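You operate a simulated robot arm through the tools that you are given. There is no shell and no other tool. Be economical: measure what you need, move in short steps, check, and stop when the job is done.

The job below is to be done with a simulated robot arm. You get a single attempt, and the scene is never put back.

TASK
Take the red swarf brush and leave it on the pack of clips.

Only the result counts: the job must be done as asked and must still hold three seconds after the hand-in. Knocking over, shifting, dropping, spilling or breaking anything else fails it.

THE ROBOT
A 7-joint arm with a two-finger parallel gripper, fixed in place. Base frame: the origin is at the foot of the arm, x ahead of it, y to its left, z up; the work surface is at about z = 0.85. Readings come in m, rad, newtons and seconds.
With the tool pointing down near the work surface it reaches from about 0.24 to 0.68 m from the base axis. Its first joint turns from -1.152 to 1.152 rad. Payload 2.4 kg.
The tool frame sits at the grasp point between the pads (the TCP): z along the fingers, y along the line on which they close. The tips reach 0.03 m beyond it. Largest opening 0.094 m; finger width 0.028, thickness 0.01; the body of the gripper, 0.05 by 0.096 m, starts 0.055 m behind the TCP.
Orientation is that of the tool frame in the base frame, as [roll, pitch, yaw] about the fixed x, y, z axes, in that order (R = Rz(yaw) Ry(pitch) Rx(roll)). With the fingers straight down and closing along the base's y, the tool's x points along the base's -x, its y along +y and its z along -z.

THE INTERFACE
- The arm moves only by the tool jog_arm. Its argument "commands" is a list of rows, each a list of 4 numbers: the shift along the base's x, y, z in m, then the turn about the base's z in rad. In form: [[tx, ty, tz, spin], ...]. A call has 1 to 12 rows; each row shifts and turns the commanded pose from where the row before left it. "hand" is the finger opening in m, from 0 to 0.094, set as the call begins (left out, the last holds). Rows are played at 5 a second. More than 0.05 m and 0.15 rad between two rows, or a gripper value outside its range, and nothing of the call is played. A pose out of reach is approached as far as the arm can. The call stops where the force on the tool passes 40 N (or 10 N more than at its start, if that is more) or the arm is blocked; 0.2 s more then pass. The fingers move at their own pace (about 0.153 m/s each) and stop on an object; they squeeze with about 36 N. The grip force told is the motor's: it shows also when the fingers shut on nothing. Time passes only in rows, and 0.2 s behind the last, so rows that do not move let the fingers close. It gives the time, the measured TCP pose, the force on the tool (base axes), the opening and the grip force at its end, in the units of the frame above (readings bear some noise).
- Cameras (640 x 400 px; columns grow to the right, rows downward): "scene" is fixed at [0.0503, 0.5013, 1.427]; the picture's right is [-0.51, -0.86, 0.00], its down [-0.62, 0.37, -0.69] and it looks along [0.60, -0.35, -0.72] (base axes); focal length 308 px, centre (320, 200). "wrist" rides on the gripper at [-0.037, 0, -0.058] in the tool frame; the picture's right is [0.00, -1.00, 0.00], its down [0.97, 0.00, -0.24] and it looks along [0.24, 0.00, 0.97] (tool axes); focal length 218 px, centre (320, 200).
- get_image(camera): a new picture of that camera. The clock stands still meanwhile.
- point_at(camera, pixels): for up to 12 pixels [column, row] of the newest picture of that camera ("zoom" is the newest enlarged one), the place [x, y, z] in the base frame of the surface seen there, good to about 0.002 m. The clock stands still meanwhile.
- close_up(camera, box): a new picture of the part [left, top, right, bottom] of that camera's present view, enlarged. The clock stands still meanwhile.
- close_job(): hands the job in; it is judged then, once.

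Work in short steps. Measure before you move; look again where a grasp or a placing could have gone wrong, and mend it. You have 60 turns and 20 pictures in all, those below and enlarged ones among them. Open the gripper and draw the arm clear of the work before you hand the job in, unless the task says otherwise; then end with one line.

The tools are called after "Emit:" as a command line: name --pt "numbers of a row" for each row, then --argument value for the rest, lists and objects as JSON in quotes. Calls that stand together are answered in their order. jog_arm: Moves the arm, as the interface text tells. Its arguments: {"type":"object","properties":{"commands":{"type":"array"},"hand":{"type":"number"}},"required":["commands"]} The other tools are called the same way: get_image (camera) takes a picture; point_at (camera, pixels) gives the place of the surface under pixels of a picture; close_up (camera, box) takes an enlarged picture of a part of a camera's view; close_job () hands the job in.

At the start:

```text
clock: 0.0
tool_pos: [0.3668, 0.2025, 1.1207]
orientation: [-3.141, 0.002, 3.141]
wrist_force: [0.8, -0.7, 0.2]
gripper_width: 0.094
finger_force: 0.0
```

scene: 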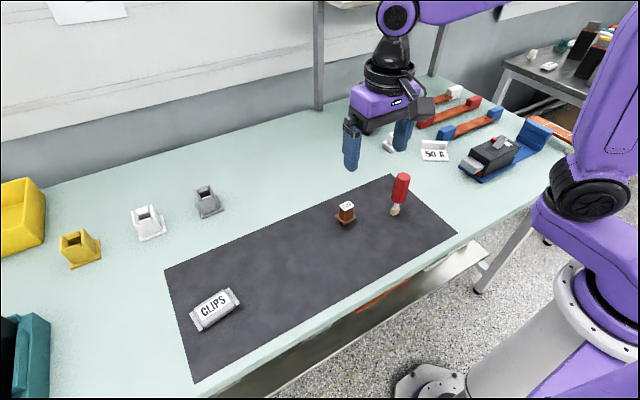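
wrist: 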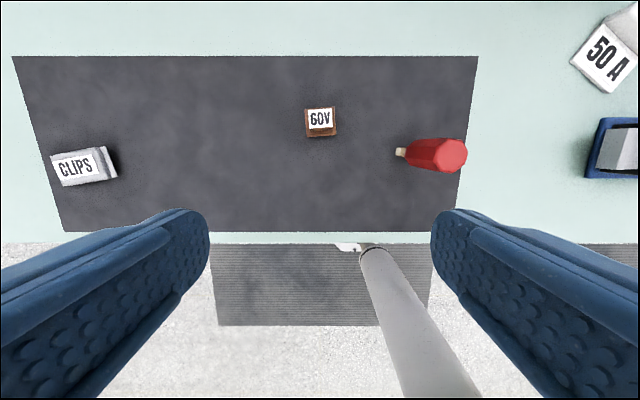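

The red brush shows at scene (400,190) and the clips pack at (214,308). I take enlarged views of both so I can measure them.

Emit:
close_up --camera "scene" --box '[330, 150, 450, 225]'

Emit:
point_at --camera "scene" --pixels '[[401, 176], [400, 187], [398, 200], [395, 206], [394, 213], [410, 210], [194, 319], [214, 306], [235, 297], [208, 295], [222, 318], [240, 330]]'

Emit:
point_at --camera "wrist" --pixels '[[400, 152], [408, 153], [420, 154], [440, 155], [455, 155], [464, 155], [440, 140], [440, 169], [75, 167], [55, 170], [108, 162], [320, 118]]'

```text
5.33 times, centred on (390, 188) of scene
```

zoom: 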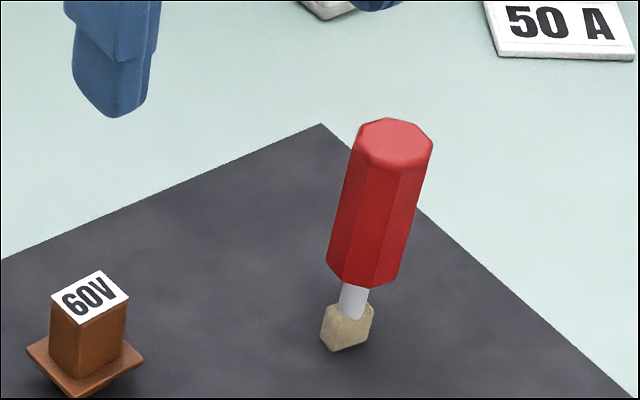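

```text
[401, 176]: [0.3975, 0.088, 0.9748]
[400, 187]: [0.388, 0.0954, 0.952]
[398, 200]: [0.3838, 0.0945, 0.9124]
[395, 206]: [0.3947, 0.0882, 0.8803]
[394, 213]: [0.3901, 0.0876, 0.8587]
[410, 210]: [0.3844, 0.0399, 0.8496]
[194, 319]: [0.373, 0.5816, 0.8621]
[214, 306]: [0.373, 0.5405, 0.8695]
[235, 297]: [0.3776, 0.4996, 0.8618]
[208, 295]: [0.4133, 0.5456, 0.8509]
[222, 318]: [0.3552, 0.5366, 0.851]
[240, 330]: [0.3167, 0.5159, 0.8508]
```

```text
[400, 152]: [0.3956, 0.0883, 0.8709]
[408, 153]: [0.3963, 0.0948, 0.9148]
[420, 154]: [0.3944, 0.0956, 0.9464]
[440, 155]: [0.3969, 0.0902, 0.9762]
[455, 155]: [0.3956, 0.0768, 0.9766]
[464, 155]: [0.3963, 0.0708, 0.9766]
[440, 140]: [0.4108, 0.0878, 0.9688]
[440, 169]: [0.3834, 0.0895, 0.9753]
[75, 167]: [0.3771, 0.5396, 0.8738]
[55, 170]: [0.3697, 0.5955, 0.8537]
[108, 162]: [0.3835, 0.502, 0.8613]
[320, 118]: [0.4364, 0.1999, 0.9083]
```

The brush stands upright on its bristles with its axis near (0.395, 0.083) and its top at 0.977. I now look closely at the pack and at the handle's facets from above.

Emit:
close_up --camera "scene" --box '[174, 280, 254, 330]'

Emit:
close_up --camera "wrist" --box '[380, 120, 492, 190]'

```text
8.00 times, centred on (214, 305) of scene
```

zoom: 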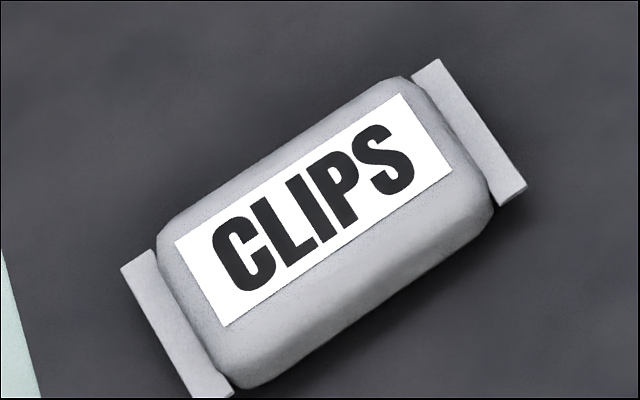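

```text
5.71 times, centred on (436, 155) of wrist
```

zoom: 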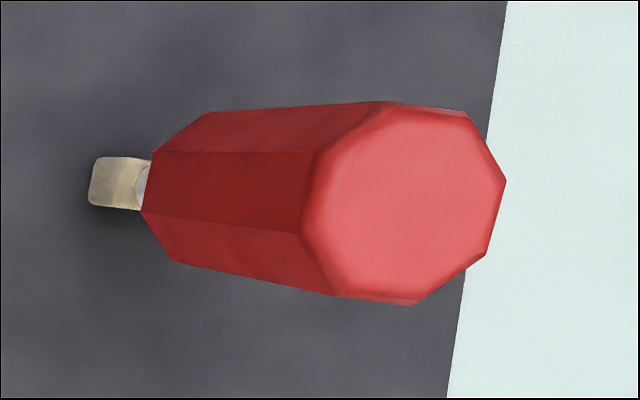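

The pack has a flat label on top. I measure its corners, and also the top face and foot of the brush.

Emit:
point_at --camera "zoom" --pixels '[[325, 190], [395, 115], [460, 125], [495, 185], [475, 245], [410, 290], [345, 285], [315, 225], [405, 200], [97, 165], [95, 200], [135, 205]]'

Emit:
point_at --camera "scene" --pixels '[[197, 310], [224, 292.5], [229.5, 301], [202.5, 319.5], [213, 306], [207, 310], [219, 302], [210, 301], [216, 311], [205, 326], [192, 309], [236, 296]]'

```text
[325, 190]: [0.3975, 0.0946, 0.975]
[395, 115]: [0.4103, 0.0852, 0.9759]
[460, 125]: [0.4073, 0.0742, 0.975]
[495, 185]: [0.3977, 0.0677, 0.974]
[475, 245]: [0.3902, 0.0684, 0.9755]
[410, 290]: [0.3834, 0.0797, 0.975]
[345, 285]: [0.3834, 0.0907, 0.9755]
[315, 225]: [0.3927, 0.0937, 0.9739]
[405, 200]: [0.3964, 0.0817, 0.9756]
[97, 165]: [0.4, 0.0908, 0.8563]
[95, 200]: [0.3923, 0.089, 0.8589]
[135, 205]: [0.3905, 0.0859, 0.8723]
```

```text
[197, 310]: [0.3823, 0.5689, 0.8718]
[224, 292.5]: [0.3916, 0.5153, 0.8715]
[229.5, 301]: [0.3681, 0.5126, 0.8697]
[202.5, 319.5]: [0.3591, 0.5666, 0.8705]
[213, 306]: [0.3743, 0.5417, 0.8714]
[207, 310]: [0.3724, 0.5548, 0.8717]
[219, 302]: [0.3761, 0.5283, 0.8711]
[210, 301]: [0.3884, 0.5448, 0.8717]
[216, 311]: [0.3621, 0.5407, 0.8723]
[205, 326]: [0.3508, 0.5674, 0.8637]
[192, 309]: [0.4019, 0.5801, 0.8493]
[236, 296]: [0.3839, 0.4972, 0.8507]
```

The pack's top is flat at z≈0.871, centred at (0.375, 0.541). The brush axis is at (0.397, 0.0815) and its facets are turned about -0.23 rad. I move above the brush with the hand open.

Emit:
jog_arm --pt "0.0076 -0.0303 0 -0.0575" --pt "0.0076 -0.0303 0 -0.0575" --pt "0.0076 -0.0303 0 -0.0575" --pt "0.0074 -0.0301 0 -0.0575" --pt "0 0 -0.03 0" --pt "0 0 -0.03 0" --pt "0 0 0 0" --hand 0.094

Emit:
get_image --camera "wrist"

```text
clock: 1.6
tool_pos: [0.3974, 0.0795, 1.0592]
orientation: [3.142, 0.001, 2.912]
wrist_force: [1.3, 0.1, 0.7]
gripper_width: 0.0941
finger_force: 0.1
```

```text
14 pictures are left
```

wrist: 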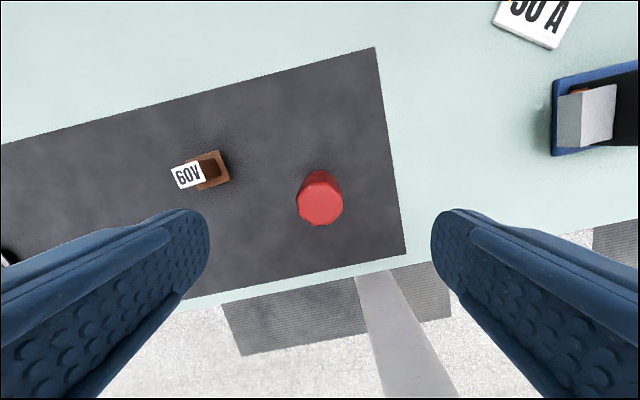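

The handle is centred between the fingers, at column 320. I descend to z≈0.945.

Emit:
jog_arm --pt "0 0 -0.025 0" --pt "0 0 -0.025 0" --pt "0 0 -0.025 0" --pt "0 0 -0.02 0" --pt "0 0 -0.018 0" --pt "0 0 0 0"

Emit:
close_up --camera "wrist" --box '[160, 100, 480, 300]'

```text
clock: 3.0
tool_pos: [0.3965, 0.0807, 0.946]
orientation: [-3.141, -0.001, 2.911]
wrist_force: [0.8, 1.1, 0.8]
gripper_width: 0.094
finger_force: 0.0
```

```text
2.00 times, centred on (320, 200) of wrist
```

zoom: 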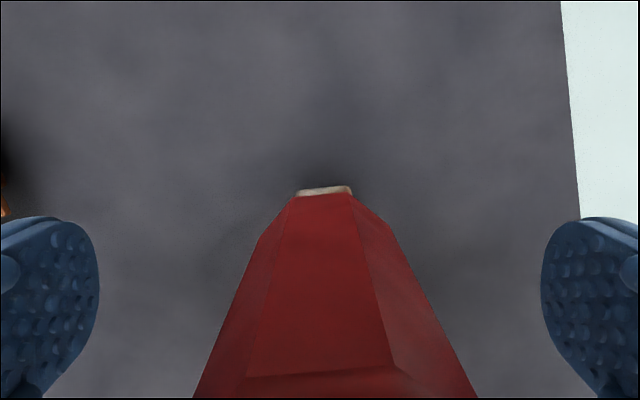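

The fingers straddle the handle. Its front edge is slightly skewed, by about 0.06 rad, so I correct that and close gently in place.

Emit:
jog_arm --pt "0 0 0 0.06" --pt "0 0 0 0"

Emit:
jog_arm --pt "0 0 0 0" --pt "0 0 0 0" --pt "0 0 0 0" --pt "0 0 0 0" --hand 0.0

Emit:
jog_arm --pt "0 0 0.01 0" --pt "0 0 0.02 0" --pt "0 0 0.03 0" --pt "0 0 0.03 0" --pt "0 0 0.03 0" --pt "0 0 0 0"

Emit:
close_up --camera "scene" --box '[320, 80, 480, 220]'

```text
clock: 3.6
tool_pos: [0.3971, 0.0805, 0.9464]
orientation: [3.141, 0.0, 2.973]
wrist_force: [-0.7, 0.4, -0.3]
gripper_width: 0.0937
finger_force: 0.0
```

```text
clock: 4.6
tool_pos: [0.3977, 0.0814, 0.9462]
orientation: [3.14, 0.001, 2.972]
wrist_force: [0.3, 0.7, 0.7]
gripper_width: 0.0309
finger_force: 36.7
```

```text
clock: 6.0
tool_pos: [0.3977, 0.0785, 1.0685]
orientation: [-3.139, 0.0, 2.97]
wrist_force: [0.1, -0.1, -0.1]
gripper_width: 0.0308
finger_force: 36.2
```

```text
2.86 times, centred on (400, 150) of scene
```

zoom: 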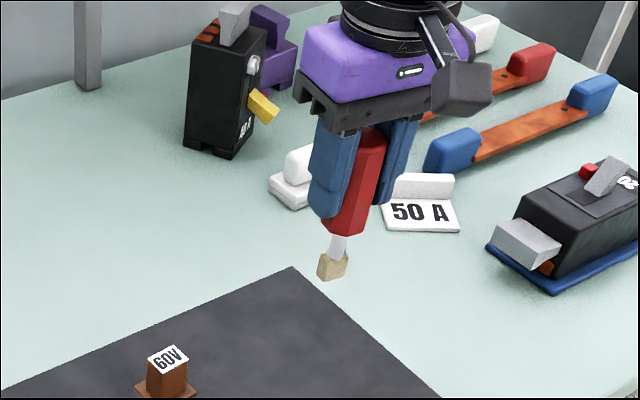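

The brush is held upright and lifted. Its foot is at about z 0.97, well above the 60V block's top at 0.908. I carry it towards the pack at this height.

Emit:
jog_arm --pt "-0.002 0.02 0 0" --pt "-0.002 0.04 0 0" --pt "-0.002 0.04 0 0" --pt "-0.002 0.04 0 0" --pt "-0.002 0.04 0 0" --pt "-0.002 0.04 0 0" --pt "-0.002 0.04 0 0" --pt "-0.002 0.04 0 0" --pt "-0.002 0.04 0 0" --pt "-0.002 0.04 0 0" --pt "-0.002 0.04 0 0" --pt "0 0 0 0"

Emit:
jog_arm --pt "0 0.03 0 0" --pt "0 0.012 0 0" --pt "0 0 0 0" --pt "0 0 0 0"

Emit:
get_image --camera "scene"

Emit:
get_image --camera "wrist"

```text
clock: 8.6
tool_pos: [0.3758, 0.4998, 1.0672]
orientation: [3.141, -0.002, 2.97]
wrist_force: [-0.2, 0.7, 0.3]
gripper_width: 0.0307
finger_force: 35.5
```

```text
clock: 9.6
tool_pos: [0.3746, 0.5419, 1.0678]
orientation: [-3.141, 0.0, 2.972]
wrist_force: [0.7, -0.2, 0.5]
gripper_width: 0.0309
finger_force: 36.3
```

```text
11 pictures are left
```

scene: 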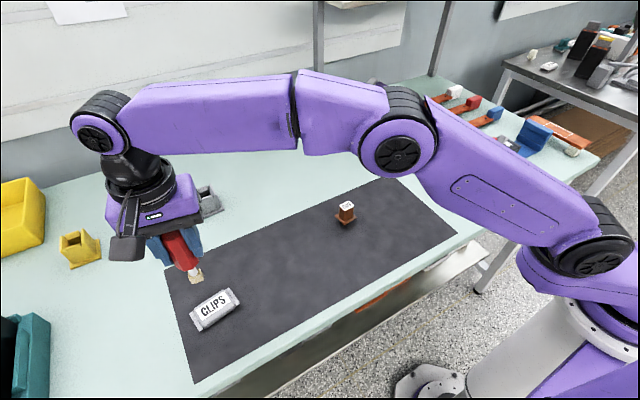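

```text
10 pictures are left
```

wrist: 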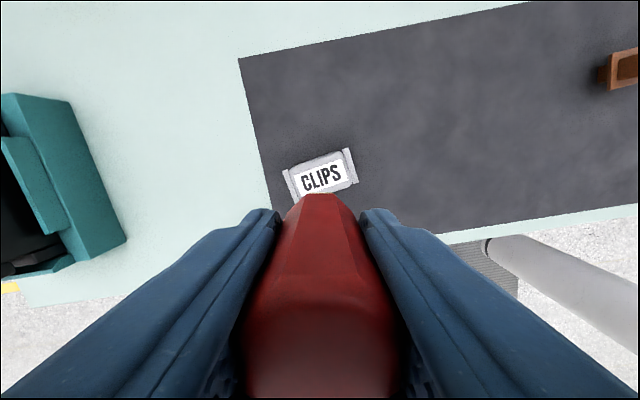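

The brush hangs above the pack, with its foot near scene (196,275). I measure the foot so I can align it with the pack's centre.

Emit:
close_up --camera "scene" --box '[156, 230, 252, 330]'

Emit:
point_at --camera "scene" --pixels '[[191, 278], [195, 278], [199, 278], [195, 281], [203, 276], [213, 306], [178, 250], [183, 258]]'

```text
4.00 times, centred on (204, 280) of scene
```

zoom: 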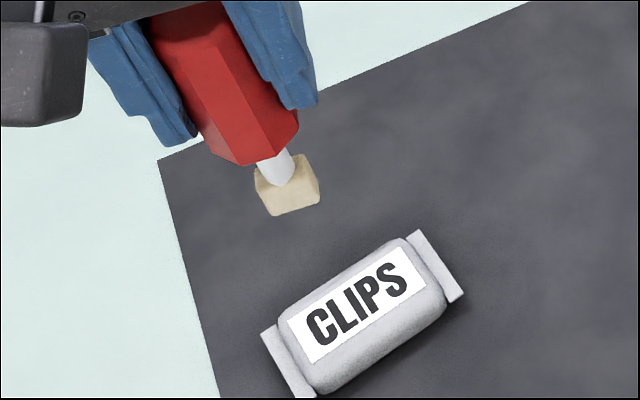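

```text
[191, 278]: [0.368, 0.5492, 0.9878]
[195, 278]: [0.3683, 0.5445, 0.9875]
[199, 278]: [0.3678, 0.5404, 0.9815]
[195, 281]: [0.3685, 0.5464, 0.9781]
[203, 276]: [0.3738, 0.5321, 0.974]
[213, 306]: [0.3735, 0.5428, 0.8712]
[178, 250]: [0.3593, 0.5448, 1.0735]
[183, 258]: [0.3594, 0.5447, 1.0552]
```

The foot is centred near (0.375, 0.541), right over the pack's label. Contact should come at TCP z≈0.967, so I lower to just above that.

Emit:
jog_arm --pt "0 0 -0.02 0" --pt "0 0 -0.02 0" --pt "0 0 -0.02 0" --pt "0 0 -0.02 0" --pt "0 0 -0.01 0" --pt "0 0 -0.004 0" --pt "0 0 0 0" --pt "0 0 0 0"

Emit:
close_up --camera "scene" --box '[156, 260, 252, 335]'

```text
clock: 11.4
tool_pos: [0.3759, 0.5408, 0.9728]
orientation: [3.14, 0.002, 2.974]
wrist_force: [-0.7, -0.4, -0.7]
gripper_width: 0.0308
finger_force: 35.8
```

```text
5.33 times, centred on (204, 298) of scene
```

zoom: 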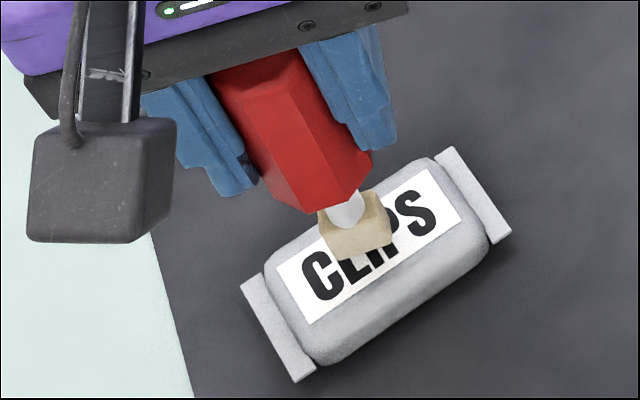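

The foot hovers a few millimetres above the label and is well centred. I lower in 1 mm steps, watching the force.

Emit:
jog_arm --pt "0 0 -0.001 0" --pt "0 0 -0.001 0" --pt "0 0 -0.001 0" --pt "0 0 -0.001 0" --pt "0 0 0 0"

Emit:
jog_arm --pt "0 0 -0.001 0" --pt "0 0 0 0"

```text
clock: 12.6
tool_pos: [0.3756, 0.5406, 0.9695]
orientation: [3.14, 0.0, 2.974]
wrist_force: [-1.0, 0.7, -0.7]
gripper_width: 0.0308
finger_force: 36.2
```

```text
clock: 13.2
tool_pos: [0.3763, 0.5416, 0.9689]
orientation: [3.14, 0.0, 2.971]
wrist_force: [0.0, -0.1, 2.4]
gripper_width: 0.0308
finger_force: 36.4
```

Force z reads 2.4 N, so contact may have just begun. I take one more 1 mm step to confirm.

Emit:
jog_arm --pt "0 0 -0.001 0" --pt "0 0 0 0"

```text
clock: 13.8
tool_pos: [0.3771, 0.5419, 0.9686]
orientation: [3.138, 0.003, 2.971]
wrist_force: [2.0, -2.9, 12.8]
gripper_width: 0.0308
finger_force: 36.5
```

Contact is firm at 12.8 N. I ease back 0.8 mm to relax it, then open a little.

Emit:
jog_arm --pt "0 0 -0.0 0" --pt "0 0 0.0008 0" --pt "0 0 0 0"

Emit:
jog_arm --pt "0 0 0 0" --pt "0 0 0 0" --pt "0 0 0 0" --hand 0.037

Emit:
close_up --camera "scene" --box '[156, 260, 252, 335]'

Emit:
get_image --camera "wrist"

```text
clock: 14.6
tool_pos: [0.3749, 0.5418, 0.9677]
orientation: [3.138, 0.002, 2.972]
wrist_force: [2.9, 2.0, 13.3]
gripper_width: 0.0307
finger_force: 35.6
```

```text
clock: 15.4
tool_pos: [0.3737, 0.5409, 0.9666]
orientation: [3.141, 0.001, 2.972]
wrist_force: [0.1, 0.1, 0.0]
gripper_width: 0.0368
finger_force: 0.0
```

```text
5.33 times, centred on (204, 298) of scene
```

zoom: 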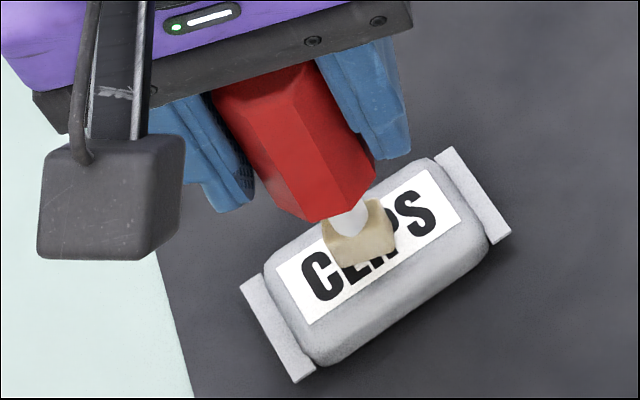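

```text
6 pictures are left
```

wrist: 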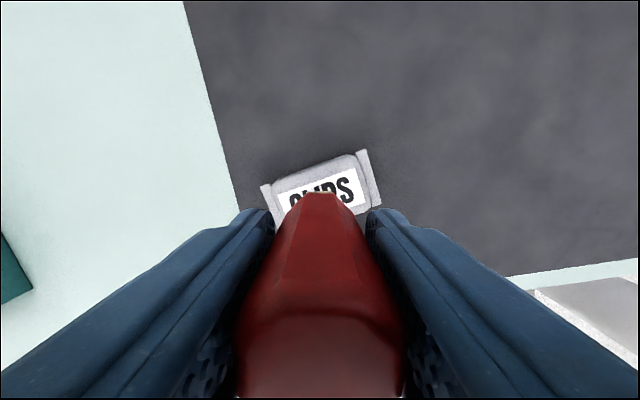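

The pads are clear of the handle, the force is zero, and the brush stands on the label. I open fully and check before leaving.

Emit:
jog_arm --pt "0 0 0 0" --pt "0 0 0 0" --pt "0 0 0 0" --pt "0 0 0 0" --pt "0 0 0 0" --pt "0 0 0 0" --hand 0.094

Emit:
get_image --camera "wrist"

```text
clock: 16.8
tool_pos: [0.3748, 0.5415, 0.9665]
orientation: [3.141, 0.0, 2.974]
wrist_force: [0.4, -0.2, 0.1]
gripper_width: 0.0937
finger_force: 0.1
```

```text
5 pictures are left
```

wrist: 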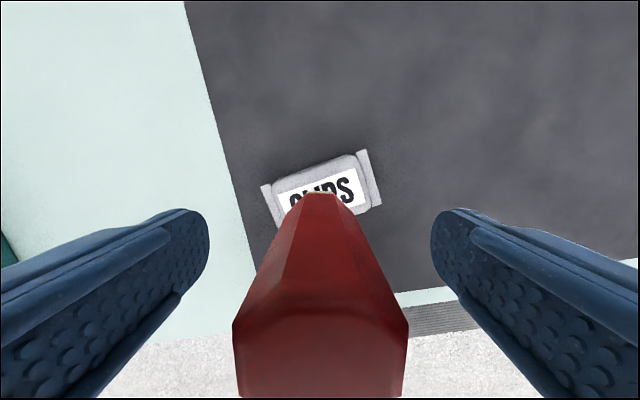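

The brush stands freely and centred between the open fingers. I raise the hand straight up, then draw it aside.

Emit:
jog_arm --pt "0 0 0.01 0" --pt "0 0 0.02 0" --pt "0 0 0.03 0" --pt "0 0 0.03 0" --pt "0 0 0.03 0" --pt "0 0 0.02 0" --pt "0 -0.03 0 0" --pt "0 -0.04 0 0" --pt "0 -0.04 0 0" --pt "0 -0.04 0 0" --pt "0 -0.04 0 0" --pt "0 0 0 0"

Emit:
get_image --camera "scene"

```text
clock: 19.4
tool_pos: [0.3756, 0.3494, 1.1052]
orientation: [-3.141, -0.001, 2.97]
wrist_force: [0.0, 0.1, 0.6]
gripper_width: 0.0941
finger_force: 0.0
```

```text
4 pictures are left
```

scene: 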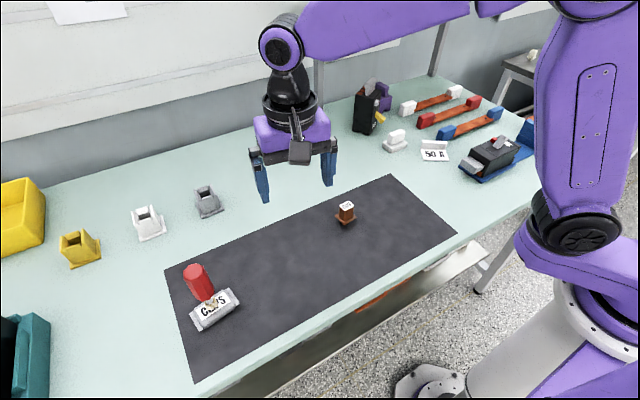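

The brush stands on the pack with the arm clear. I check that it is upright and the pack hasn't moved.

Emit:
point_at --camera "scene" --pixels '[[194, 270], [189, 270], [199, 270], [210, 304], [235, 297], [194, 319]]'

Emit:
close_up --camera "scene" --box '[156, 255, 252, 335]'

```text
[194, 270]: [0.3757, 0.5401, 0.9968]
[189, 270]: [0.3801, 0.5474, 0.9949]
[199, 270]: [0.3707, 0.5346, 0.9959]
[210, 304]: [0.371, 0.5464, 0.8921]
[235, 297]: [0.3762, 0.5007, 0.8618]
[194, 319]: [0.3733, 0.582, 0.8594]
```

```text
5.00 times, centred on (204, 295) of scene
```

zoom: 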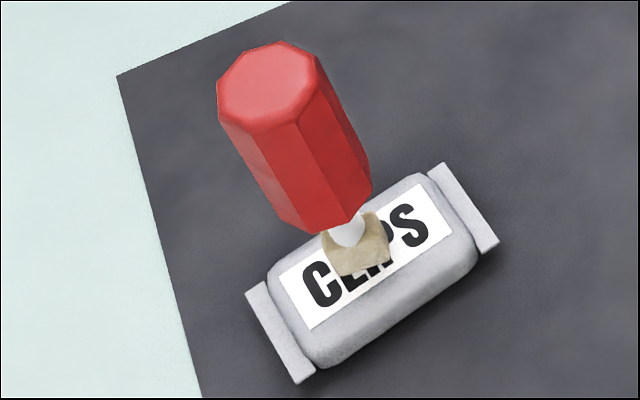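

The brush stands upright, its top level at z≈0.996 above the pack's centre. The pack reads the same position as before, so I hand the job in.

Emit:
close_job

```text
The job is handed in.
```

The red swarf brush is standing upright on the pack of clips; the pack hasn't moved, the gripper is open and the arm is clear.
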